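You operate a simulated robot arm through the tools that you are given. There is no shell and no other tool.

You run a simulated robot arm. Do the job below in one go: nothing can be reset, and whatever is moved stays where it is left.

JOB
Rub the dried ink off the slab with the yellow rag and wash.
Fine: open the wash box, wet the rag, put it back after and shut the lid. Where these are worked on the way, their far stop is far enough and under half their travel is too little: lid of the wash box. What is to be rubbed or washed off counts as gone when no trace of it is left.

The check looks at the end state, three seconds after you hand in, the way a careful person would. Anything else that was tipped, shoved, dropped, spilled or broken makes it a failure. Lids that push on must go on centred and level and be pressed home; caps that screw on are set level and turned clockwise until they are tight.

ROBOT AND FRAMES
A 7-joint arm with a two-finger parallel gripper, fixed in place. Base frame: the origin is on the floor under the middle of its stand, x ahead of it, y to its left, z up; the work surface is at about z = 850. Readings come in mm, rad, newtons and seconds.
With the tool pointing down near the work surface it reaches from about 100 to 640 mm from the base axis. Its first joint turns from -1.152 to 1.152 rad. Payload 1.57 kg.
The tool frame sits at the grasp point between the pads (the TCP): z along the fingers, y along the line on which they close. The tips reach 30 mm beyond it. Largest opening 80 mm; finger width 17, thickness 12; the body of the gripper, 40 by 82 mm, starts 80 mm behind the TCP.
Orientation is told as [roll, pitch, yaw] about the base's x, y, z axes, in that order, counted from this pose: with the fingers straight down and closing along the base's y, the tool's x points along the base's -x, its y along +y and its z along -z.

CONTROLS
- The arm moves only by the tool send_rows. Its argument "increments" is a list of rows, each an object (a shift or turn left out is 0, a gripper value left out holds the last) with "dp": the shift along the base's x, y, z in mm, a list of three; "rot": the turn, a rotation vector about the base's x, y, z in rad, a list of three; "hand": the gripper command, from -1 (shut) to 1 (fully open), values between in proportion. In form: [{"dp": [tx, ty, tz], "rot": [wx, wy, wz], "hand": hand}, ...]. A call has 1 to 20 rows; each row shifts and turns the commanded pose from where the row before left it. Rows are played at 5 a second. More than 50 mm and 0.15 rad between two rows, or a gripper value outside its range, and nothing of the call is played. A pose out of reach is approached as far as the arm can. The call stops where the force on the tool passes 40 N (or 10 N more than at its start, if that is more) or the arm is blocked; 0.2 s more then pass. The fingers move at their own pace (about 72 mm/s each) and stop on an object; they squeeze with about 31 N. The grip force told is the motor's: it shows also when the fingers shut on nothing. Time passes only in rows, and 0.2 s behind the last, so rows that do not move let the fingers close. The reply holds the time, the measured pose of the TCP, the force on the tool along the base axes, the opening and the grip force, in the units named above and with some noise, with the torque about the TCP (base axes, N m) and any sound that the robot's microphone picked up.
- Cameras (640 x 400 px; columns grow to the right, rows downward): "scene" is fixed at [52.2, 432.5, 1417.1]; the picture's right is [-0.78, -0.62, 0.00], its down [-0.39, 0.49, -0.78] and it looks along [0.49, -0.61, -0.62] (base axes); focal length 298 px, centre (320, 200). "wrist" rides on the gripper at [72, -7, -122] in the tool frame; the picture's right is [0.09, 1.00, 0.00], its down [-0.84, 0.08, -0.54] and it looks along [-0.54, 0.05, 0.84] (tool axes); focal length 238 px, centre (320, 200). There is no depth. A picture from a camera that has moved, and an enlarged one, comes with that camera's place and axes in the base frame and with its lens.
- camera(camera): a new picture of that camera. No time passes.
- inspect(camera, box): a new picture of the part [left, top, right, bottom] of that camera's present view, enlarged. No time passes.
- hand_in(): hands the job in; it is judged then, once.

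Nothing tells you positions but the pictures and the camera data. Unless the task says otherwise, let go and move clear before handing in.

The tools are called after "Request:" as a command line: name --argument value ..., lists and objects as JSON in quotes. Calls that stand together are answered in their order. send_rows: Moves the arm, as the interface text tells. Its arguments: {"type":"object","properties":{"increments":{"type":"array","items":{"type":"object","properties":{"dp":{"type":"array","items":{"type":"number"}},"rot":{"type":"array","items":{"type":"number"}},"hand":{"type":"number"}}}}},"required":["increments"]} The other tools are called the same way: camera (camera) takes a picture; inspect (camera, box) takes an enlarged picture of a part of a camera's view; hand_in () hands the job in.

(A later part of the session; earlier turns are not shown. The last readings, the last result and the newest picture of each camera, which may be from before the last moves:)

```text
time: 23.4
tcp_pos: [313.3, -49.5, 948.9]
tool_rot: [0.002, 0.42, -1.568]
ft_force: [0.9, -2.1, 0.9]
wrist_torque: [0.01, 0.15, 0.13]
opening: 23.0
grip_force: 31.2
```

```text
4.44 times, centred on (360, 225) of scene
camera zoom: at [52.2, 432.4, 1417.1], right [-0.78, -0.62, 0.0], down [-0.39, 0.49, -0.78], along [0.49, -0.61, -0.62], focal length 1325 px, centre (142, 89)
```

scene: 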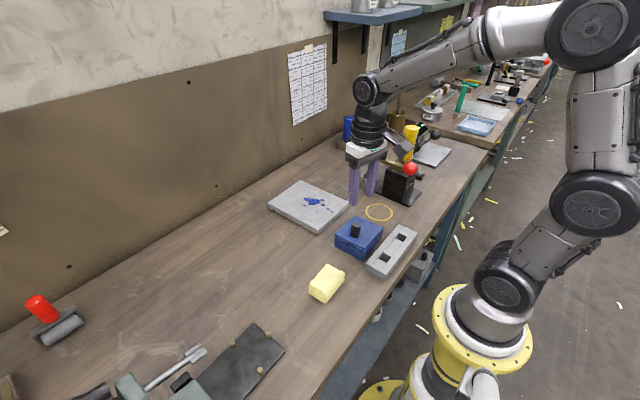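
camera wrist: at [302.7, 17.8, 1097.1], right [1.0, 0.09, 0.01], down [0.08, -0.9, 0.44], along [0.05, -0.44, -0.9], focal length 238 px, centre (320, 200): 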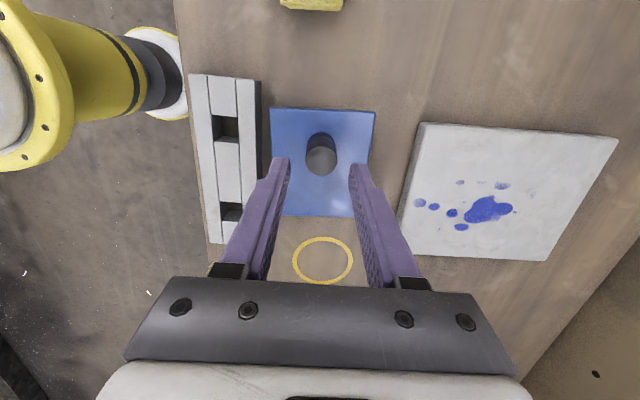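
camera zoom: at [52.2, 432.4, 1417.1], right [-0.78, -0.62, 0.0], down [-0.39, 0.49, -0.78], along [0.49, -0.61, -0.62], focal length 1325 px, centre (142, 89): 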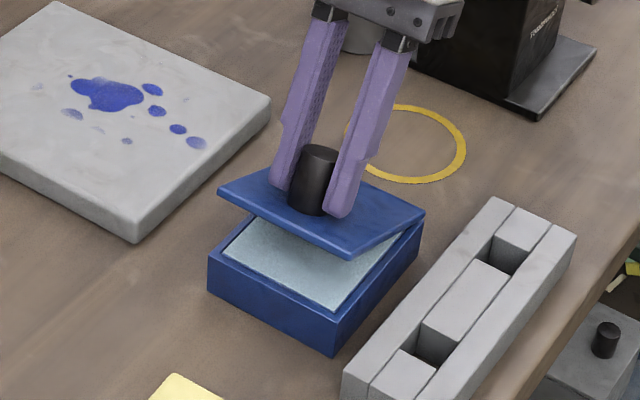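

The forces are low and the box hasn't moved. I'll continue to about 0.66 rad.

Request:
send_rows --increments '[{"dp": [0, -4.4, 3.1], "rot": [0.06, 0, 0]}, {"dp": [0, -4.7, 2.8], "rot": [0.06, 0, 0]}, {"dp": [0, -4.7, 2.6], "rot": [0.06, 0, 0]}, {"dp": [0, -5.0, 2.3], "rot": [0.06, 0, 0]}, {"dp": [0, 0, 0]}]'

Request:
camera --camera "scene"

Request:
camera --camera "wrist"

Request:
inspect --camera "scene" --box '[335, 130, 435, 260]'

```text
time: 24.6
tcp_pos: [312.5, -68.1, 961.5]
tool_rot: [0.003, 0.662, -1.566]
ft_force: [-1.5, -0.6, -0.2]
wrist_torque: [-0.02, 0.36, 0.1]
opening: 22.8
grip_force: 30.6
```

```text
taken
```

scene: 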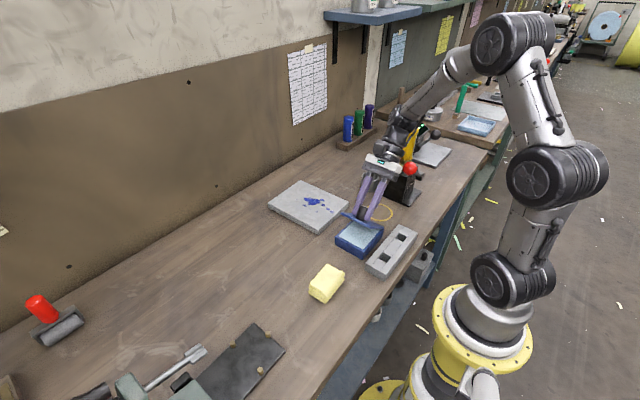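

```text
taken
camera wrist: at [305.1, -85.9, 1101.9], right [1.0, 0.07, 0.06], down [0.08, -0.99, -0.09], along [0.05, 0.09, -0.99], focal length 238 px, centre (320, 200)
```

wrist: 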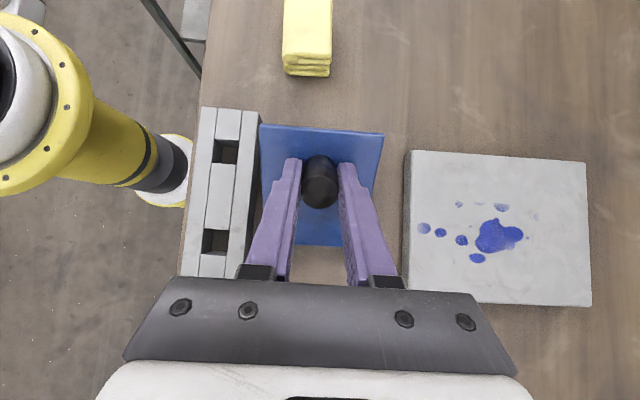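

```text
3.08 times, centred on (385, 195) of scene
camera zoom: at [52.2, 432.5, 1417.1], right [-0.78, -0.62, 0.0], down [-0.39, 0.49, -0.78], along [0.49, -0.61, -0.62], focal length 917 px, centre (120, 215)
```

zoom: 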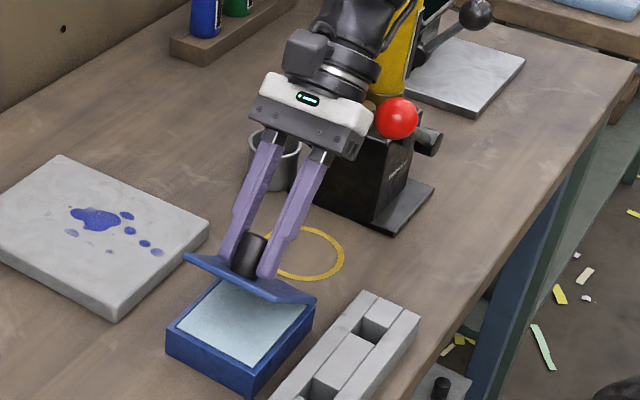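

The lid is at about 0.66 rad, and tilting the tool further would bring the gripper close to the press. I'll release the knob, back out, lean the tool the other way and take a second grip.

Request:
send_rows --increments '[{"hand": 0.0}, {"dp": [0, 0, 0]}, {"dp": [0, -12.3, 15.8]}, {"dp": [0, -12.3, 15.8]}, {"dp": [0, 0, 40]}, {"dp": [0, 0, 0]}]'

Request:
inspect --camera "scene" --box '[335, 130, 435, 260]'

```text
time: 26.0
tcp_pos: [313.5, -92.8, 1032.6]
tool_rot: [0.002, 0.66, -1.569]
ft_force: [0.8, -0.2, 0.8]
wrist_torque: [-0.02, 0.02, 0.0]
opening: 40.3
grip_force: 0.0
```

```text
3.08 times, centred on (385, 195) of scene
camera zoom: at [52.2, 432.5, 1417.1], right [-0.78, -0.62, 0.0], down [-0.39, 0.49, -0.78], along [0.49, -0.61, -0.62], focal length 917 px, centre (120, 215)
```

zoom: 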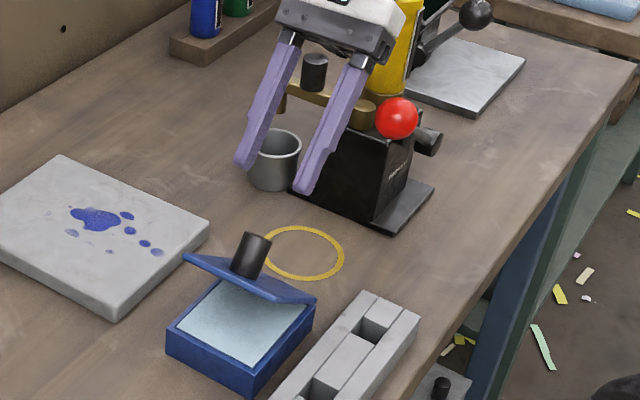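

The lid holds at this angle. Now I'll re-lean the tool by about −1.31 rad while moving to the pre-grip point.

Request:
send_rows --increments '[{"dp": [0, 6.8, -2.5], "rot": [-0.1456, 0, 0]}, {"dp": [0, 6.8, -2.5], "rot": [-0.1456, 0, 0]}, {"dp": [0, 6.8, -2.5], "rot": [-0.1456, 0, 0]}, {"dp": [0, 6.8, -2.5], "rot": [-0.1456, 0, 0]}, {"dp": [0, 6.8, -2.5], "rot": [-0.1456, 0, 0]}, {"dp": [0, 6.8, -2.5], "rot": [-0.1456, 0, 0]}, {"dp": [0, 6.8, -2.5], "rot": [-0.1456, 0, 0]}, {"dp": [0, 6.8, -2.5], "rot": [-0.1456, 0, 0]}, {"dp": [0, 6.8, -2.5], "rot": [-0.1456, 0, 0]}, {"dp": [0, 0, 0]}, {"dp": [0, 0, 0]}]'

Request:
camera --camera "wrist"

Request:
inspect --camera "scene" --box '[315, 130, 415, 260]'

```text
time: 28.4
tcp_pos: [311.3, -31.3, 1010.8]
tool_rot: [-0.001, -0.652, -1.566]
ft_force: [0.6, -0.1, -0.4]
wrist_torque: [-0.01, 0.02, 0.07]
opening: 39.8
grip_force: 0.0
```

```text
taken
camera wrist: at [303.5, 100.5, 1063.2], right [1.0, 0.08, -0.06], down [0.08, -0.34, 0.94], along [0.05, -0.94, -0.34], focal length 238 px, centre (320, 200)
```

wrist: 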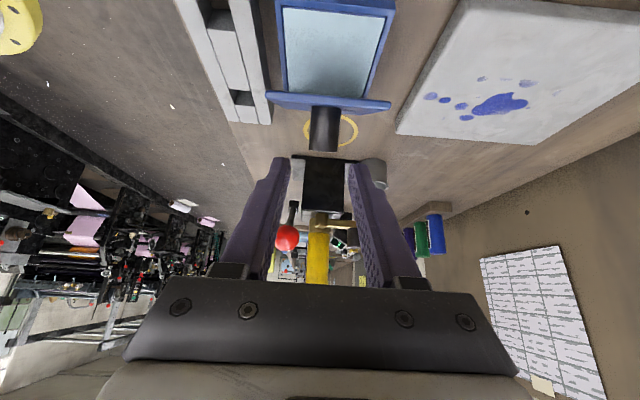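

```text
3.08 times, centred on (365, 195) of scene
camera zoom: at [52.2, 432.5, 1417.1], right [-0.78, -0.62, 0.0], down [-0.39, 0.49, -0.78], along [0.49, -0.61, -0.62], focal length 917 px, centre (182, 215)
```

zoom: 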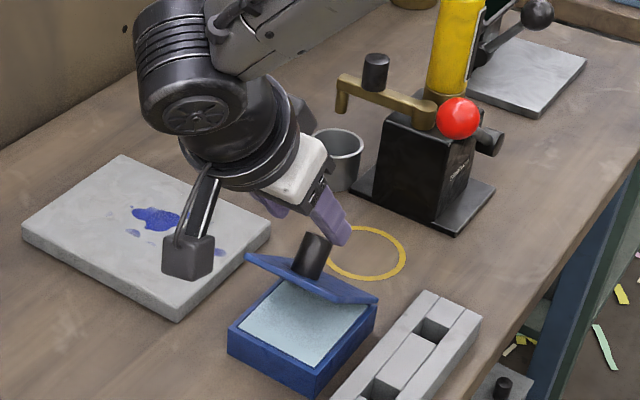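

The picture agrees with my estimate of the knob's position to about 2 mm. I'll move down and in along the tool axis, and check before gripping.

Request:
send_rows --increments '[{"dp": [0, 0, -20]}, {"dp": [0, -6.0, -7.9]}, {"dp": [0, -6.0, -7.9]}, {"dp": [0, -6.0, -7.9]}, {"dp": [0, -6.2, -8.1]}, {"dp": [0, 0, 0]}, {"dp": [0, 0, 0]}]'

Request:
camera --camera "wrist"

Request:
inspect --camera "scene" --box '[315, 130, 415, 260]'

```text
time: 30.0
tcp_pos: [312.3, -55.8, 956.1]
tool_rot: [-0.002, -0.648, -1.565]
ft_force: [0.2, 0.1, 0.5]
wrist_torque: [0.02, -0.01, 0.01]
opening: 39.9
grip_force: 0.1
```

```text
taken
camera wrist: at [305.3, 76.3, 1010.2], right [1.0, 0.08, -0.06], down [0.08, -0.34, 0.94], along [0.05, -0.94, -0.34], focal length 238 px, centre (320, 200)
```

wrist: 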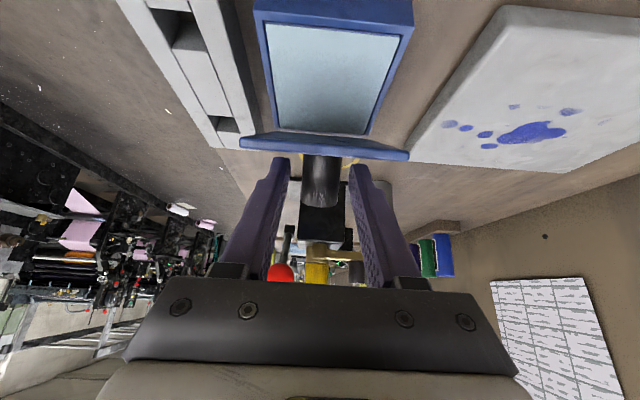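

```text
3.08 times, centred on (365, 195) of scene
camera zoom: at [52.2, 432.5, 1417.1], right [-0.78, -0.62, 0.0], down [-0.39, 0.49, -0.78], along [0.49, -0.61, -0.62], focal length 917 px, centre (182, 215)
```

zoom: 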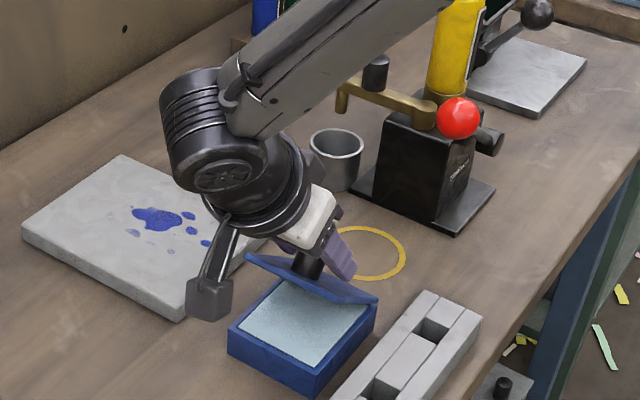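

The knob is between the fingers and nothing is touching. I'll close on it for the second stage.

Request:
send_rows --increments '[{"hand": -1}, {"dp": [0, 0, 0]}, {"dp": [0, 0, 0]}]'

Request:
inspect --camera "wrist" --box '[230, 0, 430, 220]'

```text
time: 30.8
tcp_pos: [312.8, -55.5, 956.2]
tool_rot: [-0.001, -0.65, -1.568]
ft_force: [2.9, -1.2, 0.1]
wrist_torque: [-0.03, 0.05, 0.02]
opening: 22.7
grip_force: 31.4
```

```text
1.82 times, centred on (330, 110) of wrist
camera zoom: at [305.4, 76.4, 1010.4], right [1.0, 0.08, -0.06], down [0.08, -0.34, 0.94], along [0.05, -0.94, -0.34], focal length 433 px, centre (302, 364)
```

zoom: 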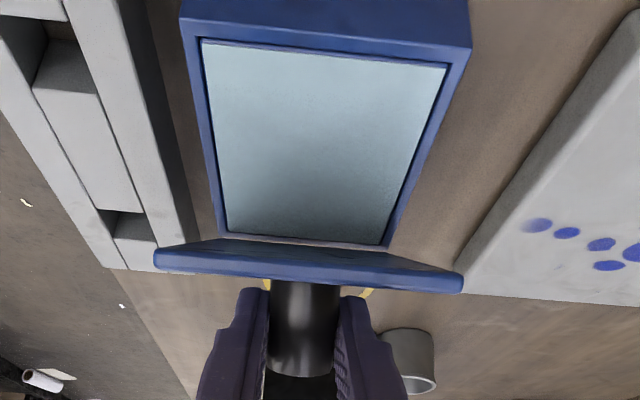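

I'll rotate the lid and tool together about the hinge again, checking forces partway.

Request:
send_rows --increments '[{"dp": [0, -5.6, 3.2], "rot": [0.07, 0, 0]}, {"dp": [0, -5.9, 2.8], "rot": [0.07, 0, 0]}, {"dp": [0, -6.1, 2.4], "rot": [0.07, 0, 0]}, {"dp": [0, 0, 0]}]'

Request:
inspect --camera "scene" --box '[315, 130, 415, 260]'

```text
time: 31.8
tcp_pos: [313.5, -73.0, 965.2]
tool_rot: [0.002, -0.44, -1.566]
ft_force: [3.1, 3.1, 3.7]
wrist_torque: [0.03, 0.07, -0.03]
opening: 22.6
grip_force: 30.9
```

```text
3.08 times, centred on (365, 195) of scene
camera zoom: at [52.2, 432.6, 1417.1], right [-0.78, -0.62, 0.0], down [-0.39, 0.49, -0.78], along [0.49, -0.61, -0.62], focal length 917 px, centre (182, 215)
```

zoom: 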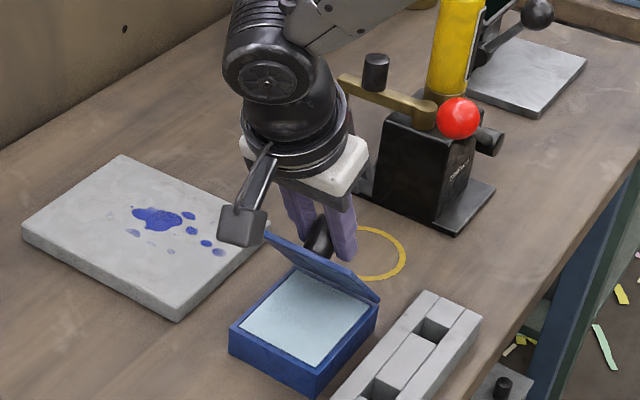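

The box is steady and the forces are mild. I'll continue.

Request:
send_rows --increments '[{"dp": [0, -6.1, 2.3], "rot": [0.07, 0, 0]}, {"dp": [0, -6.2, 1.8], "rot": [0.07, 0, 0]}, {"dp": [0, -6.3, 1.2], "rot": [0.07, 0, 0]}, {"dp": [0, 0, 0]}]'

Request:
send_rows --increments '[{"dp": [0, -6.5, 0.6], "rot": [0.07, 0, 0]}, {"dp": [0, -6.5, 0.2], "rot": [0.07, 0, 0]}, {"dp": [0, 0, 0]}]'

Request:
inspect --camera "scene" --box '[315, 130, 415, 260]'

Request:
camera --camera "wrist"

```text
time: 32.8
tcp_pos: [312.0, -91.6, 972.0]
tool_rot: [-0.001, -0.229, -1.567]
ft_force: [0.8, 1.3, 4.2]
wrist_torque: [0.04, -0.02, -0.04]
opening: 22.7
grip_force: 30.9
```

```text
time: 33.6
tcp_pos: [312.2, -104.7, 973.2]
tool_rot: [0.001, -0.089, -1.566]
ft_force: [2.3, 0.7, 5.4]
wrist_torque: [-0.02, -0.04, -0.06]
opening: 23.0
grip_force: 31.5
```

```text
3.08 times, centred on (365, 195) of scene
camera zoom: at [52.2, 432.5, 1417.1], right [-0.78, -0.62, 0.0], down [-0.39, 0.49, -0.78], along [0.49, -0.61, -0.62], focal length 917 px, centre (182, 215)
```

zoom: 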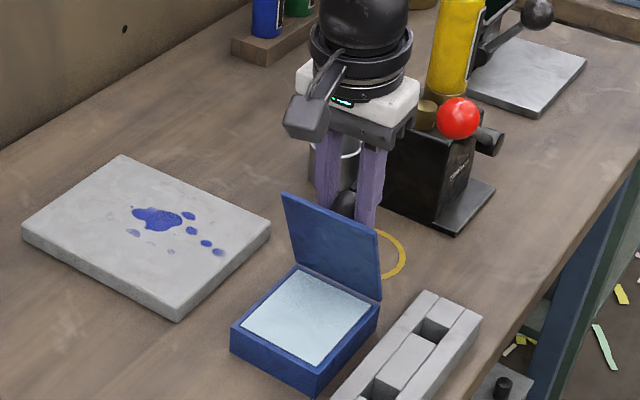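

```text
taken
camera wrist: at [304.4, -21.1, 1088.3], right [1.0, 0.1, -0.01], down [0.08, -0.78, 0.61], along [0.05, -0.61, -0.79], focal length 238 px, centre (320, 200)
```

wrist: 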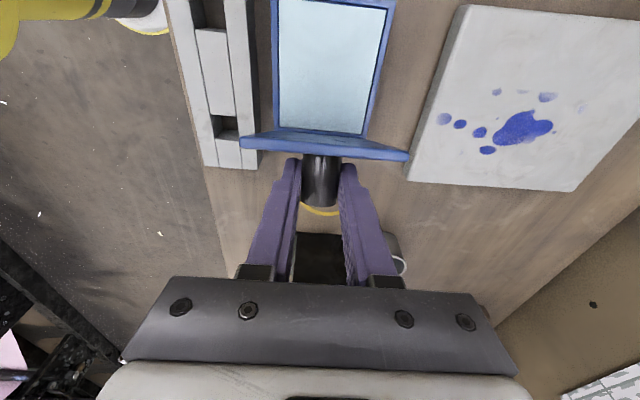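

The lid is at about 70° now. I'll continue with a little more upward allowance, since the tool is pressing down slightly.

Request:
send_rows --increments '[{"dp": [0, -6.5, 0.5], "rot": [0.07, 0, 0]}, {"dp": [0, -6.5, 0.0], "rot": [0.07, 0, 0]}, {"dp": [0, 0, 0]}]'

Request:
send_rows --increments '[{"dp": [0, -6.4, -0.5], "rot": [0.07, 0, 0]}, {"dp": [0, -6.3, -1.0], "rot": [0.07, 0, 0]}, {"dp": [0, 0, 0]}]'

Request:
inspect --camera "scene" --box '[315, 130, 415, 260]'

Request:
camera --camera "wrist"

```text
time: 34.4
tcp_pos: [311.9, -117.8, 973.6]
tool_rot: [-0.001, 0.05, -1.568]
ft_force: [-2.7, 3.1, 3.1]
wrist_torque: [0.4, -0.12, 0.04]
opening: 22.5
grip_force: 31.1
```

```text
time: 35.2
tcp_pos: [312.4, -130.7, 970.2]
tool_rot: [0.003, 0.191, -1.568]
ft_force: [1.0, 1.2, 0.1]
wrist_torque: [0.04, 0.02, -0.14]
opening: 22.6
grip_force: 30.9
```

```text
3.08 times, centred on (365, 195) of scene
camera zoom: at [52.2, 432.5, 1417.1], right [-0.78, -0.62, 0.0], down [-0.39, 0.49, -0.78], along [0.49, -0.61, -0.62], focal length 917 px, centre (182, 215)
```

zoom: 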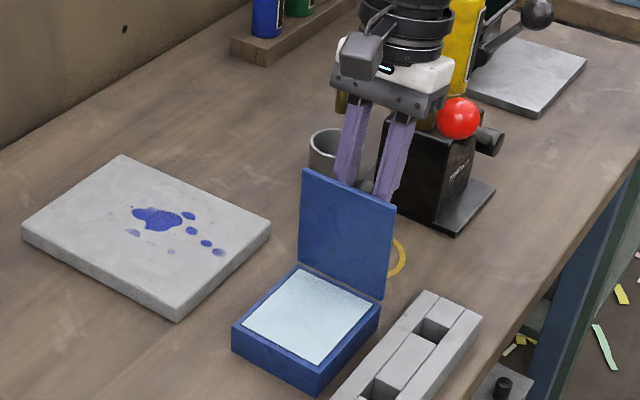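

```text
taken
camera wrist: at [304.1, -82.5, 1104.6], right [1.0, 0.09, 0.02], down [0.08, -0.92, 0.37], along [0.05, -0.37, -0.93], focal length 238 px, centre (320, 200)
```

wrist: 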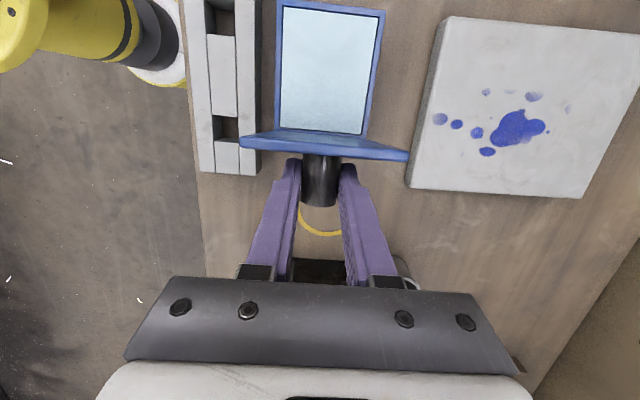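

The lid is at about 86° open, well past half of any likely travel, and the box hasn't shifted. I'll let go, retract upward and check that it stays.

Request:
send_rows --increments '[{"hand": 0.0}, {"dp": [0, 0, 0]}, {"dp": [0, -3.8, 19.6]}, {"dp": [0, -5.7, 29.4]}, {"dp": [0, 0, 40]}, {"dp": [0, 10, 20], "rot": [-0.095, 0, 0]}, {"dp": [0, 20, 0], "rot": [-0.095, 0, 0]}, {"dp": [0, 0, 0]}]'

Request:
inspect --camera "scene" --box '[315, 170, 405, 270]'

Request:
camera --camera "wrist"

```text
time: 37.0
tcp_pos: [312.9, -110.1, 1081.8]
tool_rot: [-0.001, -0.003, -1.566]
ft_force: [-0.2, -0.7, 0.1]
wrist_torque: [0.0, 0.01, 0.01]
opening: 39.9
grip_force: 0.0
```

```text
4.00 times, centred on (360, 220) of scene
camera zoom: at [52.1, 432.5, 1417.1], right [-0.78, -0.62, 0.0], down [-0.39, 0.49, -0.78], along [0.49, -0.61, -0.62], focal length 1192 px, centre (160, 120)
```

zoom: 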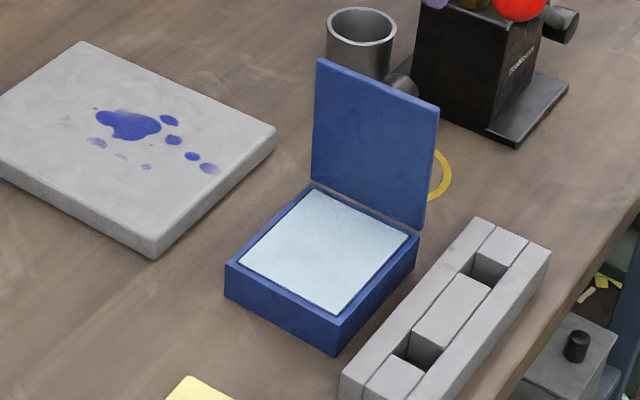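

```text
taken
camera wrist: at [304.4, -37.0, 1203.3], right [1.0, 0.09, 0.0], down [0.08, -0.84, 0.54], along [0.05, -0.54, -0.84], focal length 238 px, centre (320, 200)
```

wrist: 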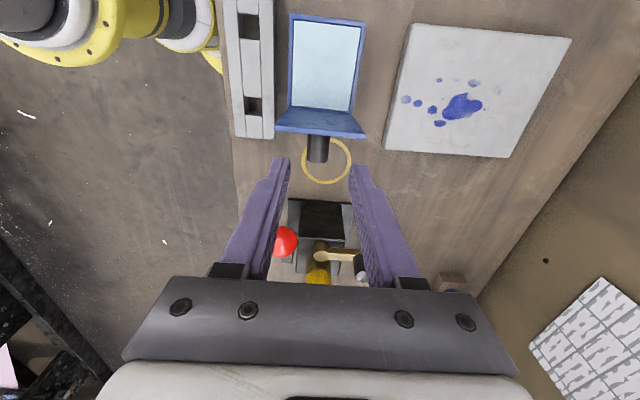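

The lid stays open, and the box holds a pale wash pad. The rag is about 49 × 72 mm, centred near (292, 108) and turned about 0.06 rad. I'll go over to it with the gripper open for a closer look.

Request:
send_rows --increments '[{"dp": [-3.5, 35, -10], "hand": 1}, {"dp": [-3.5, 35, -18]}, {"dp": [-3.5, 35, -20], "rot": [0, 0, 0.063]}, {"dp": [-3.5, 35, -20]}, {"dp": [-3.5, 35, -20]}, {"dp": [-3.5, 35, -20]}, {"dp": [0, 0, 0]}]'

Request:
camera --camera "wrist"

Request:
inspect --camera "scene" --box '[290, 240, 370, 310]'

```text
time: 38.6
tcp_pos: [290.7, 98.8, 970.1]
tool_rot: [0.002, 0.0, -1.502]
ft_force: [-0.4, 0.3, -0.6]
wrist_torque: [-0.01, 0.01, 0.04]
opening: 79.9
grip_force: 0.0
```

```text
taken
camera wrist: at [278.8, 170.9, 1092.4], right [0.99, 0.16, 0.0], down [0.13, -0.83, 0.54], along [0.09, -0.54, -0.84], focal length 238 px, centre (320, 200)
```

wrist: 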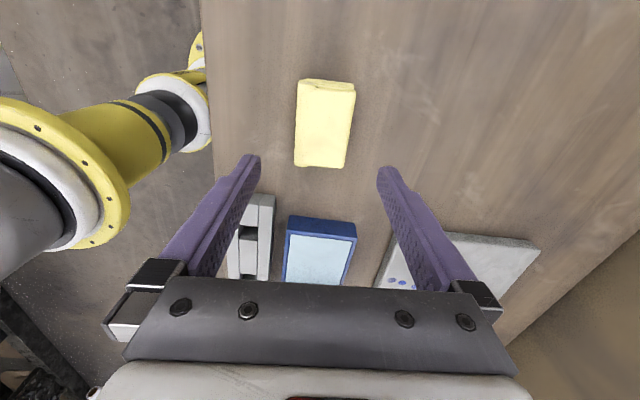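

```text
5.71 times, centred on (330, 275) of scene
camera zoom: at [52.1, 432.5, 1417.1], right [-0.78, -0.62, 0.0], down [-0.39, 0.49, -0.78], along [0.49, -0.61, -0.62], focal length 1703 px, centre (263, -229)
```

zoom: 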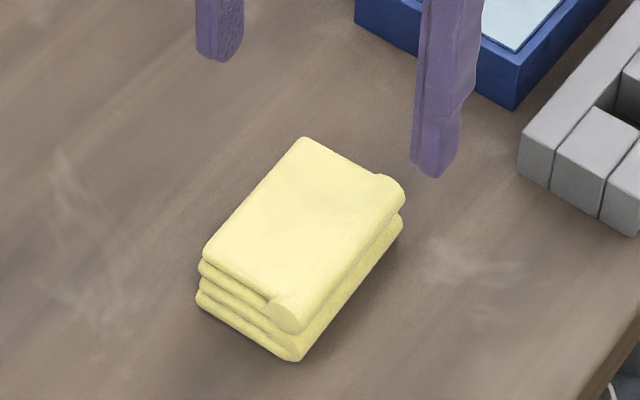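

The rag's centre is near (293, 110) and its top near z 873. I'll descend so the fingertips reach about z 860, leaving the lower part of the cloth below the tips for wiping.

Request:
send_rows --increments '[{"dp": [2.0, 11.2, -30]}, {"dp": [0, 0, -35]}, {"dp": [0, 0, 0]}, {"dp": [0, 0, 0]}]'

Request:
camera --camera "wrist"

Request:
inspect --camera "scene" --box '[280, 230, 370, 310]'

```text
time: 39.6
tcp_pos: [292.8, 110.8, 909.0]
tool_rot: [-0.002, 0.0, -1.505]
ft_force: [0.1, 0.3, -0.2]
wrist_torque: [0.05, -0.01, 0.01]
opening: 80.0
grip_force: 0.2
```

```text
taken
camera wrist: at [280.4, 182.6, 1030.9], right [0.99, 0.16, 0.0], down [0.13, -0.83, 0.54], along [0.09, -0.54, -0.84], focal length 238 px, centre (320, 200)
```

wrist: 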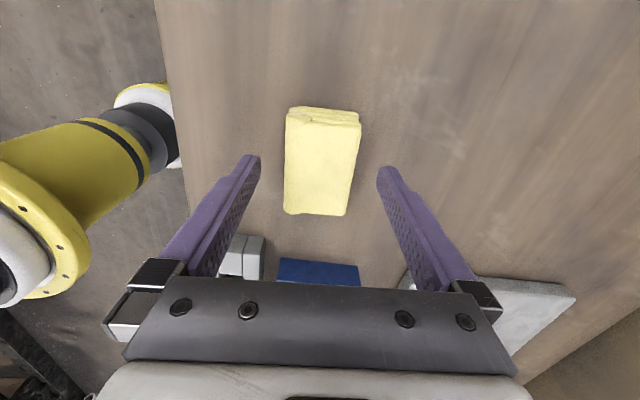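

```text
5.00 times, centred on (325, 270) of scene
camera zoom: at [52.2, 432.5, 1417.1], right [-0.78, -0.62, 0.0], down [-0.39, 0.49, -0.78], along [0.49, -0.61, -0.62], focal length 1490 px, centre (295, -150)
```

zoom: 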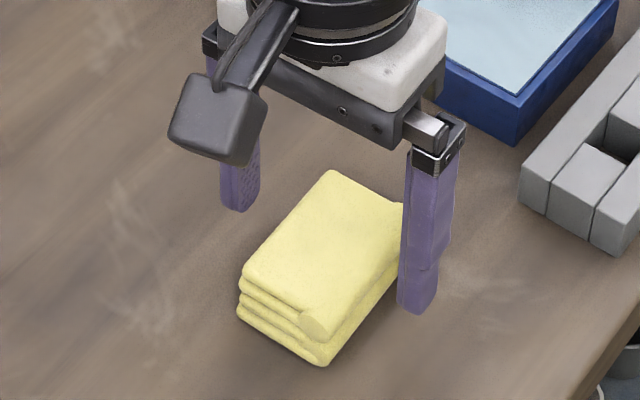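

The rag sits centred between the fingers. I'll go down the last 20 mm and close.

Request:
send_rows --increments '[{"dp": [0, 0, -10]}, {"dp": [0, 0, -10]}, {"dp": [0, 0, 0]}]'

Request:
send_rows --increments '[{"hand": -1}, {"dp": [0, 0, 0]}, {"dp": [0, 0, 0]}, {"dp": [0, 0, 0]}]'

Request:
inspect --camera "scene" --box '[280, 230, 370, 310]'

Request:
camera --camera "wrist"

```text
time: 40.4
tcp_pos: [293.9, 110.5, 888.4]
tool_rot: [0.0, 0.0, -1.504]
ft_force: [-0.4, 0.0, -0.5]
wrist_torque: [0.01, 0.03, -0.02]
opening: 79.9
grip_force: 0.1
```

```text
time: 41.4
tcp_pos: [291.8, 110.8, 887.8]
tool_rot: [-0.001, 0.0, -1.503]
ft_force: [-0.1, 0.0, -0.4]
wrist_torque: [-0.03, 0.05, 0.01]
opening: 49.1
grip_force: 31.1
```

```text
5.00 times, centred on (325, 270) of scene
camera zoom: at [52.2, 432.5, 1417.1], right [-0.78, -0.62, 0.0], down [-0.39, 0.49, -0.78], along [0.49, -0.61, -0.62], focal length 1490 px, centre (295, -150)
```

zoom: 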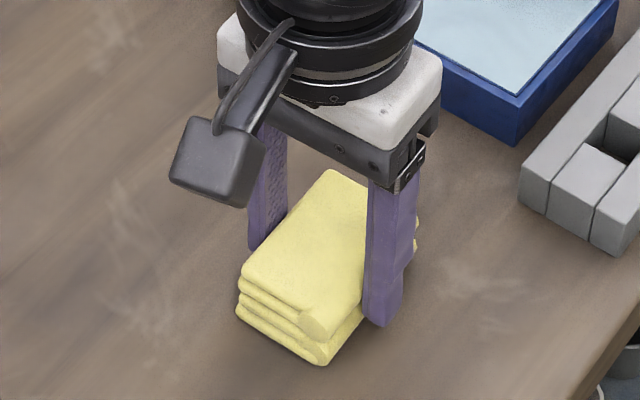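

```text
taken
camera wrist: at [280.6, 183.4, 1010.4], right [0.99, 0.16, 0.0], down [0.13, -0.83, 0.54], along [0.09, -0.54, -0.84], focal length 238 px, centre (320, 200)
```

wrist: 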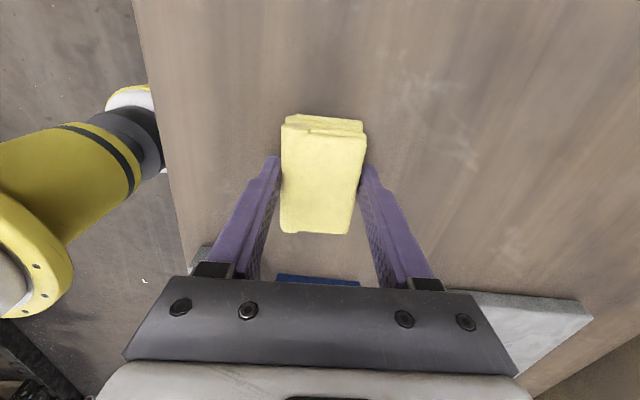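

The rag is held, with the opening at 49 mm. Its resting place corresponds to TCP (292.5, 110.7, 888) at yaw −1.504. I'll lift it and look at the box from the +y side before dipping.

Request:
send_rows --increments '[{"dp": [0, 0, 15]}, {"dp": [0, 0, 35]}, {"dp": [0, 0, 45]}, {"dp": [6, -30, 20]}, {"dp": [6, -30, 0], "rot": [0, 0, -0.063]}, {"dp": [0, 0, 0]}, {"dp": [0, 0, 0]}]'

Request:
camera --camera "wrist"

Request:
inspect --camera "scene" --box '[300, 150, 410, 270]'

```text
time: 43.0
tcp_pos: [303.7, 50.4, 1004.5]
tool_rot: [0.003, 0.001, -1.568]
ft_force: [-0.1, -0.6, -0.3]
wrist_torque: [-0.02, 0.05, -0.03]
opening: 49.1
grip_force: 31.4
```

```text
taken
camera wrist: at [296.2, 123.9, 1125.6], right [1.0, 0.09, 0.0], down [0.08, -0.84, 0.54], along [0.05, -0.54, -0.84], focal length 238 px, centre (320, 200)
```

wrist: 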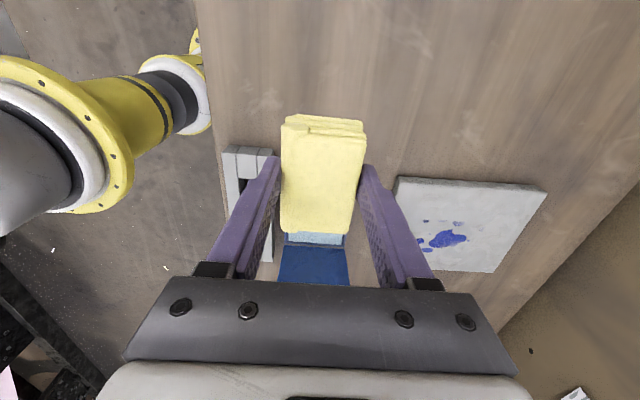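

```text
3.33 times, centred on (355, 210) of scene
camera zoom: at [52.2, 432.5, 1417.1], right [-0.78, -0.62, 0.0], down [-0.39, 0.49, -0.78], along [0.49, -0.61, -0.62], focal length 994 px, centre (203, 167)
```

zoom: 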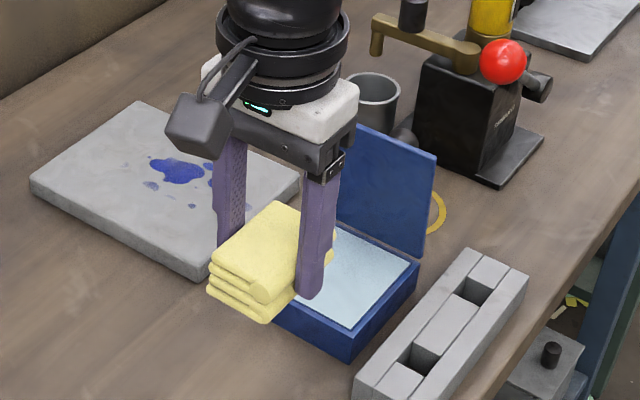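

The pad in the box spans roughly x 277–348, y −109 to −22, with its top near z 872. I'll bring the rag over (312, −63), clear of the upright lid, and lower it close.

Request:
send_rows --increments '[{"dp": [3, -38, 0]}, {"dp": [3, -38, 0]}, {"dp": [2.3, -37, 0]}, {"dp": [0, 0, -30]}, {"dp": [0, 0, -30]}, {"dp": [0, 0, 0]}, {"dp": [0, 0, 0]}]'

Request:
camera --camera "wrist"

Request:
inspect --camera "scene" --box '[315, 160, 415, 270]'

```text
time: 44.6
tcp_pos: [312.1, -65.3, 944.8]
tool_rot: [0.001, 0.002, -1.567]
ft_force: [-0.2, -0.2, -0.2]
wrist_torque: [0.01, 0.01, -0.01]
opening: 49.2
grip_force: 30.9
```

```text
taken
camera wrist: at [305.0, 8.6, 1066.3], right [1.0, 0.1, 0.0], down [0.08, -0.84, 0.54], along [0.05, -0.54, -0.84], focal length 238 px, centre (320, 200)
```

wrist: 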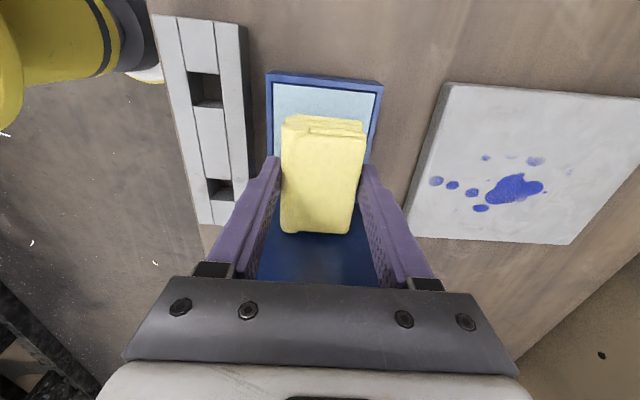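

```text
3.64 times, centred on (365, 215) of scene
camera zoom: at [52.2, 432.5, 1417.1], right [-0.78, -0.62, 0.0], down [-0.39, 0.49, -0.78], along [0.49, -0.61, -0.62], focal length 1084 px, centre (156, 146)
```

zoom: 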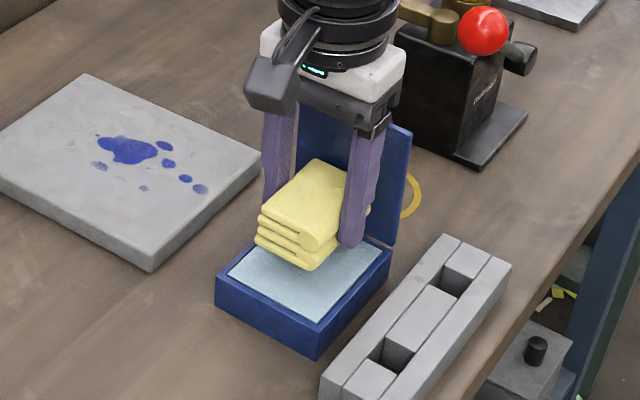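

The rag is aligned over the pad. I'll lower it, and slow down near contact while watching the force.

Request:
send_rows --increments '[{"dp": [0, 0, -14]}, {"dp": [0, 0, -14]}, {"dp": [0, 0, 0]}]'

Request:
send_rows --increments '[{"dp": [0, 0, -2]}, {"dp": [0, 0, -2]}, {"dp": [0, 0, 0]}]'

Request:
inspect --camera "scene" --box '[325, 200, 395, 265]'

```text
time: 45.3
tcp_pos: [312.3, -63.5, 918.7]
tool_rot: [0.004, -0.001, -1.567]
ft_force: [-3.2, 1.1, 5.9]
wrist_torque: [0.16, 0.18, 0.07]
opening: 48.8
grip_force: 30.9
stopped in row 3: the force on the tool passed its limit at 43 N (the readings are from after the stop); the commanded pose is now the measured one
```

```text
time: 45.9
tcp_pos: [312.9, -63.1, 917.7]
tool_rot: [0.008, -0.002, -1.567]
ft_force: [-3.3, 0.9, 6.5]
wrist_torque: [0.12, 0.21, -0.01]
opening: 48.8
grip_force: 31.1
stopped in row 2: the force on the tool passed its limit at 45 N (the readings are from after the stop); the commanded pose is now the measured one
```

```text
6.15 times, centred on (360, 232) of scene
camera zoom: at [52.0, 432.5, 1417.1], right [-0.78, -0.62, 0.0], down [-0.39, 0.49, -0.78], along [0.49, -0.61, -0.62], focal length 1834 px, centre (74, 0)
```

zoom: 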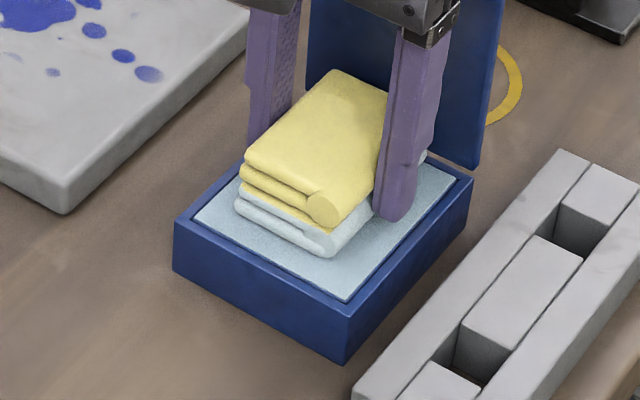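

The rag touched the pad and its lower layers turned pale blue, so it's wetting. Contact is stiff, so I'll use very small steps from here. I'll hold it there a moment longer before lifting.

Request:
send_rows --increments '[{"dp": [0, 0, 0]}, {"dp": [0, 0, 0]}, {"dp": [0, 0, 0]}, {"dp": [0, 0, 0]}, {"dp": [0, 0, 0]}]'

Request:
inspect --camera "scene" --box '[325, 200, 395, 265]'

```text
time: 47.1
tcp_pos: [313.4, -61.7, 918.9]
tool_rot: [0.008, -0.002, -1.567]
ft_force: [-1.3, -0.1, 10.8]
wrist_torque: [-0.03, 0.32, 0.0]
opening: 49.0
grip_force: 31.1
```

```text
6.15 times, centred on (360, 232) of scene
camera zoom: at [52.0, 432.5, 1417.1], right [-0.78, -0.62, 0.0], down [-0.39, 0.49, -0.78], along [0.49, -0.61, -0.62], focal length 1834 px, centre (74, 0)
```

zoom: 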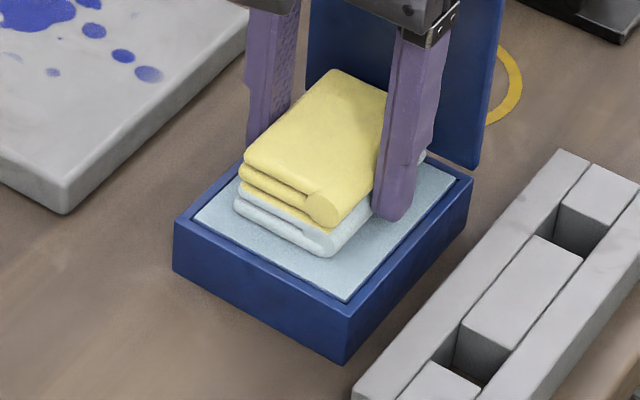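

The rag is wet. The slab spans about x 405–590, y −150 to 0, with its top near z 868, and the ink lies within x 416–548, y −120 to −48. I'll lift the rag out, clear the lid and carry it over the slab.

Request:
send_rows --increments '[{"dp": [0, 0, 10]}, {"dp": [0, 0, 30]}, {"dp": [0, 5, 40]}, {"dp": [20, 0, 10]}, {"dp": [40, -10, 0]}, {"dp": [40, -10, 0]}, {"dp": [40, -15, 0]}, {"dp": [0, -5, -30]}, {"dp": [0, 0, -35]}, {"dp": [0, 0, 0]}, {"dp": [0, 0, 0]}]'

Request:
camera --camera "wrist"

Request:
camera --camera "scene"

```text
time: 49.5
tcp_pos: [452.3, -98.4, 941.9]
tool_rot: [0.005, -0.002, -1.566]
ft_force: [0.0, 0.1, -0.8]
wrist_torque: [0.04, 0.0, 0.0]
opening: 48.6
grip_force: 30.3
```

```text
taken
camera wrist: at [444.0, -25.8, 1063.1], right [1.0, 0.1, 0.01], down [0.08, -0.84, 0.54], along [0.06, -0.54, -0.84], focal length 238 px, centre (320, 200)
```

wrist: 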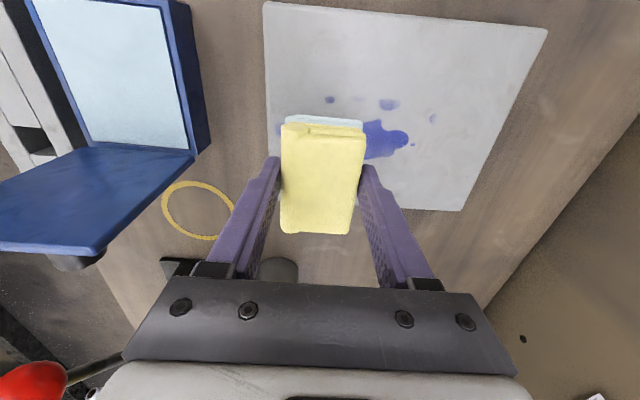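

```text
taken
```

scene: 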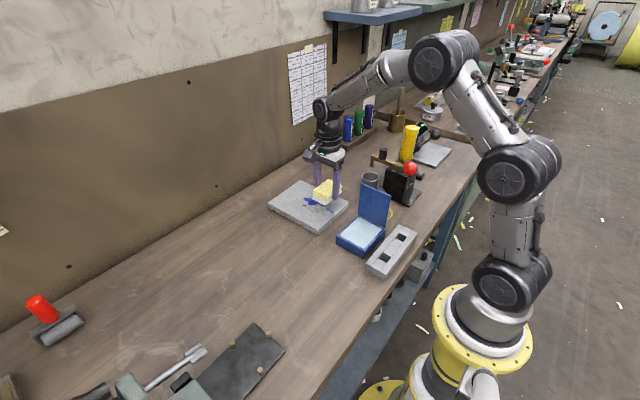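

The rag is over the slab near (452, −98). I'll lower it in small steps until there's light contact.

Request:
send_rows --increments '[{"dp": [0, 0, -14]}, {"dp": [0, 0, -12]}, {"dp": [0, 0, 0]}, {"dp": [0, 0, -2]}, {"dp": [0, 0, 0]}]'

Request:
send_rows --increments '[{"dp": [0, 0, -1]}, {"dp": [0, 0, -1]}, {"dp": [0, 0, 0]}]'

```text
time: 50.7
tcp_pos: [452.5, -98.4, 915.1]
tool_rot: [0.006, -0.002, -1.567]
ft_force: [-1.1, 0.8, -0.2]
wrist_torque: [0.01, -0.02, -0.01]
opening: 48.9
grip_force: 31.1
```

```text
time: 51.5
tcp_pos: [452.7, -98.3, 912.9]
tool_rot: [0.009, -0.003, -1.567]
ft_force: [-0.5, -1.2, -0.5]
wrist_torque: [-0.01, 0.0, -0.03]
opening: 48.8
grip_force: 30.7
```

Request:
send_rows --increments '[{"dp": [0, 0, -1]}, {"dp": [0, 0, -1]}, {"dp": [0, 0, 0]}]'

Request:
send_rows --increments '[{"dp": [0, 0, -1]}, {"dp": [0, 0, -0.5]}, {"dp": [0, 0, 0]}]'

Request:
inspect --camera "scene" --box '[260, 160, 370, 240]'

```text
time: 52.3
tcp_pos: [453.9, -98.3, 911.3]
tool_rot: [0.006, -0.001, -1.567]
ft_force: [0.5, -1.0, -0.7]
wrist_torque: [-0.01, 0.02, -0.02]
opening: 49.0
grip_force: 31.9
```

```text
time: 53.1
tcp_pos: [453.6, -98.4, 910.4]
tool_rot: [0.008, -0.002, -1.567]
ft_force: [-1.2, 0.2, 3.5]
wrist_torque: [-0.02, 0.18, -0.03]
opening: 48.6
grip_force: 30.9
```

```text
5.00 times, centred on (315, 200) of scene
camera zoom: at [52.1, 432.5, 1417.1], right [-0.78, -0.62, 0.0], down [-0.39, 0.49, -0.78], along [0.49, -0.61, -0.62], focal length 1490 px, centre (345, 200)
```

zoom: 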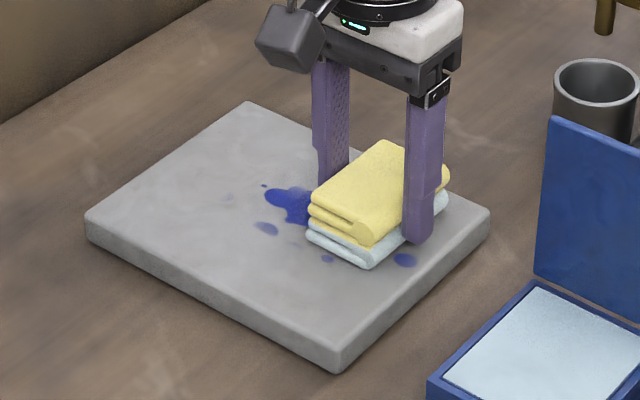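

Light contact at TCP z ≈ 910 with 3.5 N. I'll press slightly more, then make a short test stroke along x.

Request:
send_rows --increments '[{"dp": [0, 0, -0.5]}, {"dp": [0, 0, 0]}]'

Request:
send_rows --increments '[{"dp": [5, 0, 0]}, {"dp": [8, 0, 0]}, {"dp": [8, 0, 0]}, {"dp": [8, 0, 0]}, {"dp": [0, 0, 0]}]'

Request:
inspect --camera "scene" --box '[260, 160, 370, 240]'

```text
time: 53.7
tcp_pos: [452.9, -98.1, 910.3]
tool_rot: [0.008, -0.004, -1.568]
ft_force: [-1.4, 0.5, 6.2]
wrist_torque: [0.02, 0.18, 0.02]
opening: 49.0
grip_force: 31.0
```

```text
time: 54.9
tcp_pos: [483.9, -97.8, 908.8]
tool_rot: [0.007, -0.003, -1.565]
ft_force: [-10.4, -1.6, 20.4]
wrist_torque: [-0.01, 0.63, 0.03]
opening: 49.1
grip_force: 31.0
```

```text
5.00 times, centred on (315, 200) of scene
camera zoom: at [51.6, 432.5, 1417.1], right [-0.78, -0.62, 0.0], down [-0.39, 0.49, -0.78], along [0.49, -0.61, -0.62], focal length 1490 px, centre (345, 200)
```

zoom: 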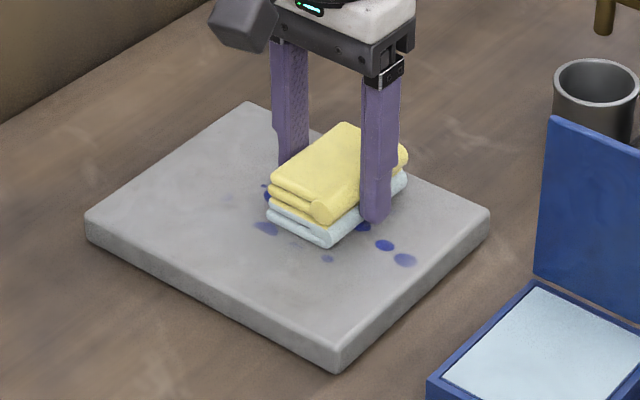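

The slab hasn't shifted, but the press rose to 20 N, so I'll ease up slightly. I'll stroke along x and look at how the ink responds.

Request:
send_rows --increments '[{"dp": [8, 0, 0.3]}, {"dp": [8, 0, 0]}, {"dp": [8, 0, 0]}, {"dp": [8, 0, 0]}, {"dp": [8, 0, 0]}, {"dp": [8, 0, 0]}, {"dp": [8, 0, 0]}, {"dp": [0, 0, 0]}]'

Request:
inspect --camera "scene" --box '[260, 160, 370, 240]'

```text
time: 56.7
tcp_pos: [538.3, -98.9, 909.6]
tool_rot: [0.004, -0.002, -1.569]
ft_force: [-2.1, 0.2, 2.7]
wrist_torque: [-0.04, 0.18, -0.02]
opening: 49.0
grip_force: 30.7
```

```text
5.00 times, centred on (315, 200) of scene
camera zoom: at [52.1, 432.5, 1417.1], right [-0.78, -0.62, 0.0], down [-0.39, 0.49, -0.78], along [0.49, -0.61, -0.62], focal length 1490 px, centre (345, 200)
```

zoom: 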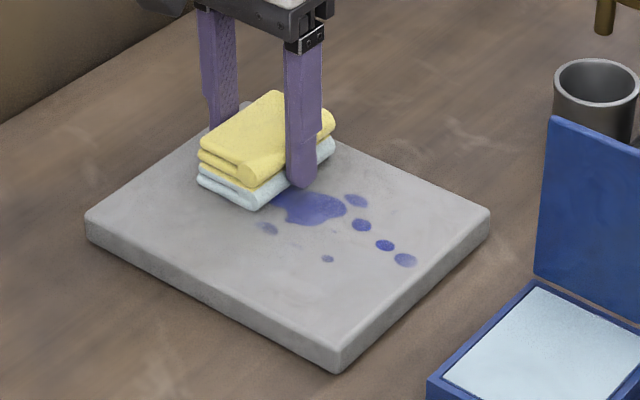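

The main blob is visibly paler after one pass, so it needs repeated rubbing. I'll stroke back toward −x with a bit more pressure.

Request:
send_rows --increments '[{"dp": [-8, 0, -0.4]}, {"dp": [-9, 0, 0]}, {"dp": [-9, 0, 0]}, {"dp": [-9, 0, 0]}, {"dp": [-9, 0, 0]}, {"dp": [-9, 0, 0]}, {"dp": [-9, 0, 0]}, {"dp": [-9, 0, 0]}, {"dp": [-9, 0, 0]}, {"dp": [-9, 0, 0]}, {"dp": [-9, 0, 0]}, {"dp": [-7, 0, 0]}, {"dp": [0, 0, 0]}]'

Request:
inspect --camera "scene" --box '[260, 160, 370, 240]'

```text
time: 59.5
tcp_pos: [435.2, -98.4, 908.9]
tool_rot: [0.009, -0.003, -1.567]
ft_force: [6.9, 0.5, 15.2]
wrist_torque: [0.02, 0.07, -0.02]
opening: 48.8
grip_force: 31.2
```

```text
5.00 times, centred on (315, 200) of scene
camera zoom: at [52.1, 432.6, 1417.1], right [-0.78, -0.62, 0.0], down [-0.39, 0.49, -0.78], along [0.49, -0.61, -0.62], focal length 1490 px, centre (345, 200)
```

zoom: 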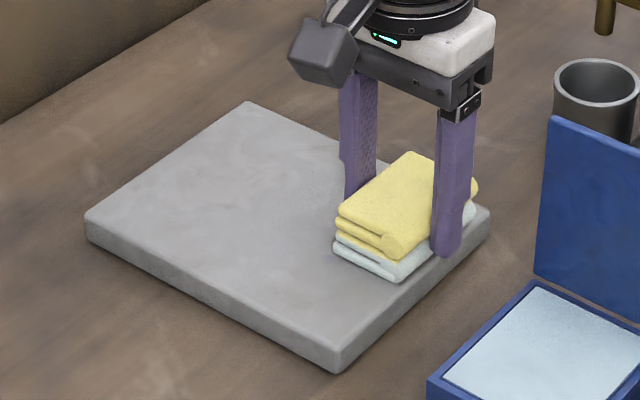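

Most of the ink is already gone. I'll rub the −x end a few more times under the rag, then do a full return pass.

Request:
send_rows --increments '[{"dp": [-5, 0, 0]}, {"dp": [8, 0, 0]}, {"dp": [9, 0, 0]}, {"dp": [9, 0, 0]}, {"dp": [9, 0, 0]}, {"dp": [-9, 0, 0]}, {"dp": [-9, 0, 0]}, {"dp": [-9, 0, 0]}, {"dp": [-9, 0, 0]}, {"dp": [9, 0, 0]}, {"dp": [9, 0, 0]}, {"dp": [9, 0, 0]}, {"dp": [9, 0, 0]}, {"dp": [9, 0, 0]}, {"dp": [9, 0, 0]}, {"dp": [9, 0, 0]}, {"dp": [0, 0, 0]}]'

Request:
inspect --camera "scene" --box '[260, 160, 370, 240]'

```text
time: 63.1
tcp_pos: [489.9, -99.6, 909.7]
tool_rot: [0.006, -0.002, -1.568]
ft_force: [-4.9, -1.3, 10.6]
wrist_torque: [0.0, 0.42, 0.0]
opening: 48.9
grip_force: 30.9
```

```text
5.00 times, centred on (315, 200) of scene
camera zoom: at [51.9, 432.5, 1417.1], right [-0.78, -0.62, 0.0], down [-0.39, 0.49, -0.78], along [0.49, -0.61, -0.62], focal length 1490 px, centre (345, 200)
```

zoom: 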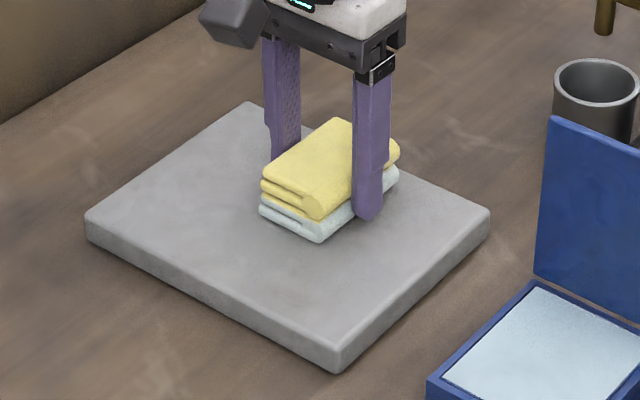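

It looks clean from this side. To be thorough I'll finish the pass to +x, hop over to y ≈ −70, and sweep back and forth there too.

Request:
send_rows --increments '[{"dp": [9, 0, 0]}, {"dp": [9, 0, 0]}, {"dp": [9, 0, 0]}, {"dp": [9, 0, 0]}, {"dp": [9, 0, 0]}, {"dp": [9, 0, 0]}, {"dp": [0, 0, 8]}, {"dp": [0, 28, 0]}, {"dp": [0, 0, -6]}, {"dp": [0, 0, -1.5]}, {"dp": [0, 0, 0]}]'

Request:
inspect --camera "scene" --box '[260, 160, 370, 240]'

```text
time: 65.5
tcp_pos: [544.7, -70.3, 909.4]
tool_rot: [0.006, -0.002, -1.568]
ft_force: [0.6, -0.2, 0.1]
wrist_torque: [0.02, 0.0, -0.02]
opening: 49.0
grip_force: 30.9
```

```text
5.00 times, centred on (315, 200) of scene
camera zoom: at [52.2, 432.5, 1417.1], right [-0.78, -0.62, 0.0], down [-0.39, 0.49, -0.78], along [0.49, -0.61, -0.62], focal length 1490 px, centre (345, 200)
```

zoom: 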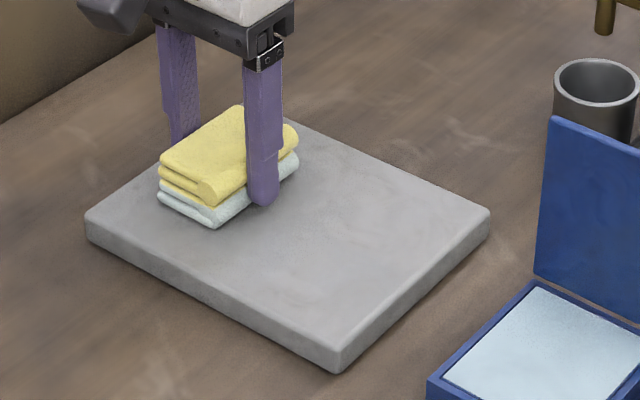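

Request:
send_rows --increments '[{"dp": [0, 0, -0.7]}, {"dp": [0, 0, 0]}]'

Request:
send_rows --increments '[{"dp": [-8, 0, -0.4]}, {"dp": [-9, 0, 0]}, {"dp": [-9, 0, 0]}, {"dp": [-9, 0, 0]}, {"dp": [-9, 0, 0]}, {"dp": [-9, 0, 0]}, {"dp": [-9, 0, 0]}, {"dp": [0, 0, 0]}]'

```text
time: 66.1
tcp_pos: [544.6, -70.1, 908.0]
tool_rot: [0.008, -0.001, -1.568]
ft_force: [-0.1, -0.2, -0.3]
wrist_torque: [-0.02, -0.02, -0.01]
opening: 48.8
grip_force: 31.3
```

```text
time: 67.9
tcp_pos: [484.9, -68.9, 908.5]
tool_rot: [0.012, -0.001, -1.568]
ft_force: [7.7, 0.9, 17.2]
wrist_torque: [0.01, 0.13, 0.03]
opening: 49.0
grip_force: 30.5
```

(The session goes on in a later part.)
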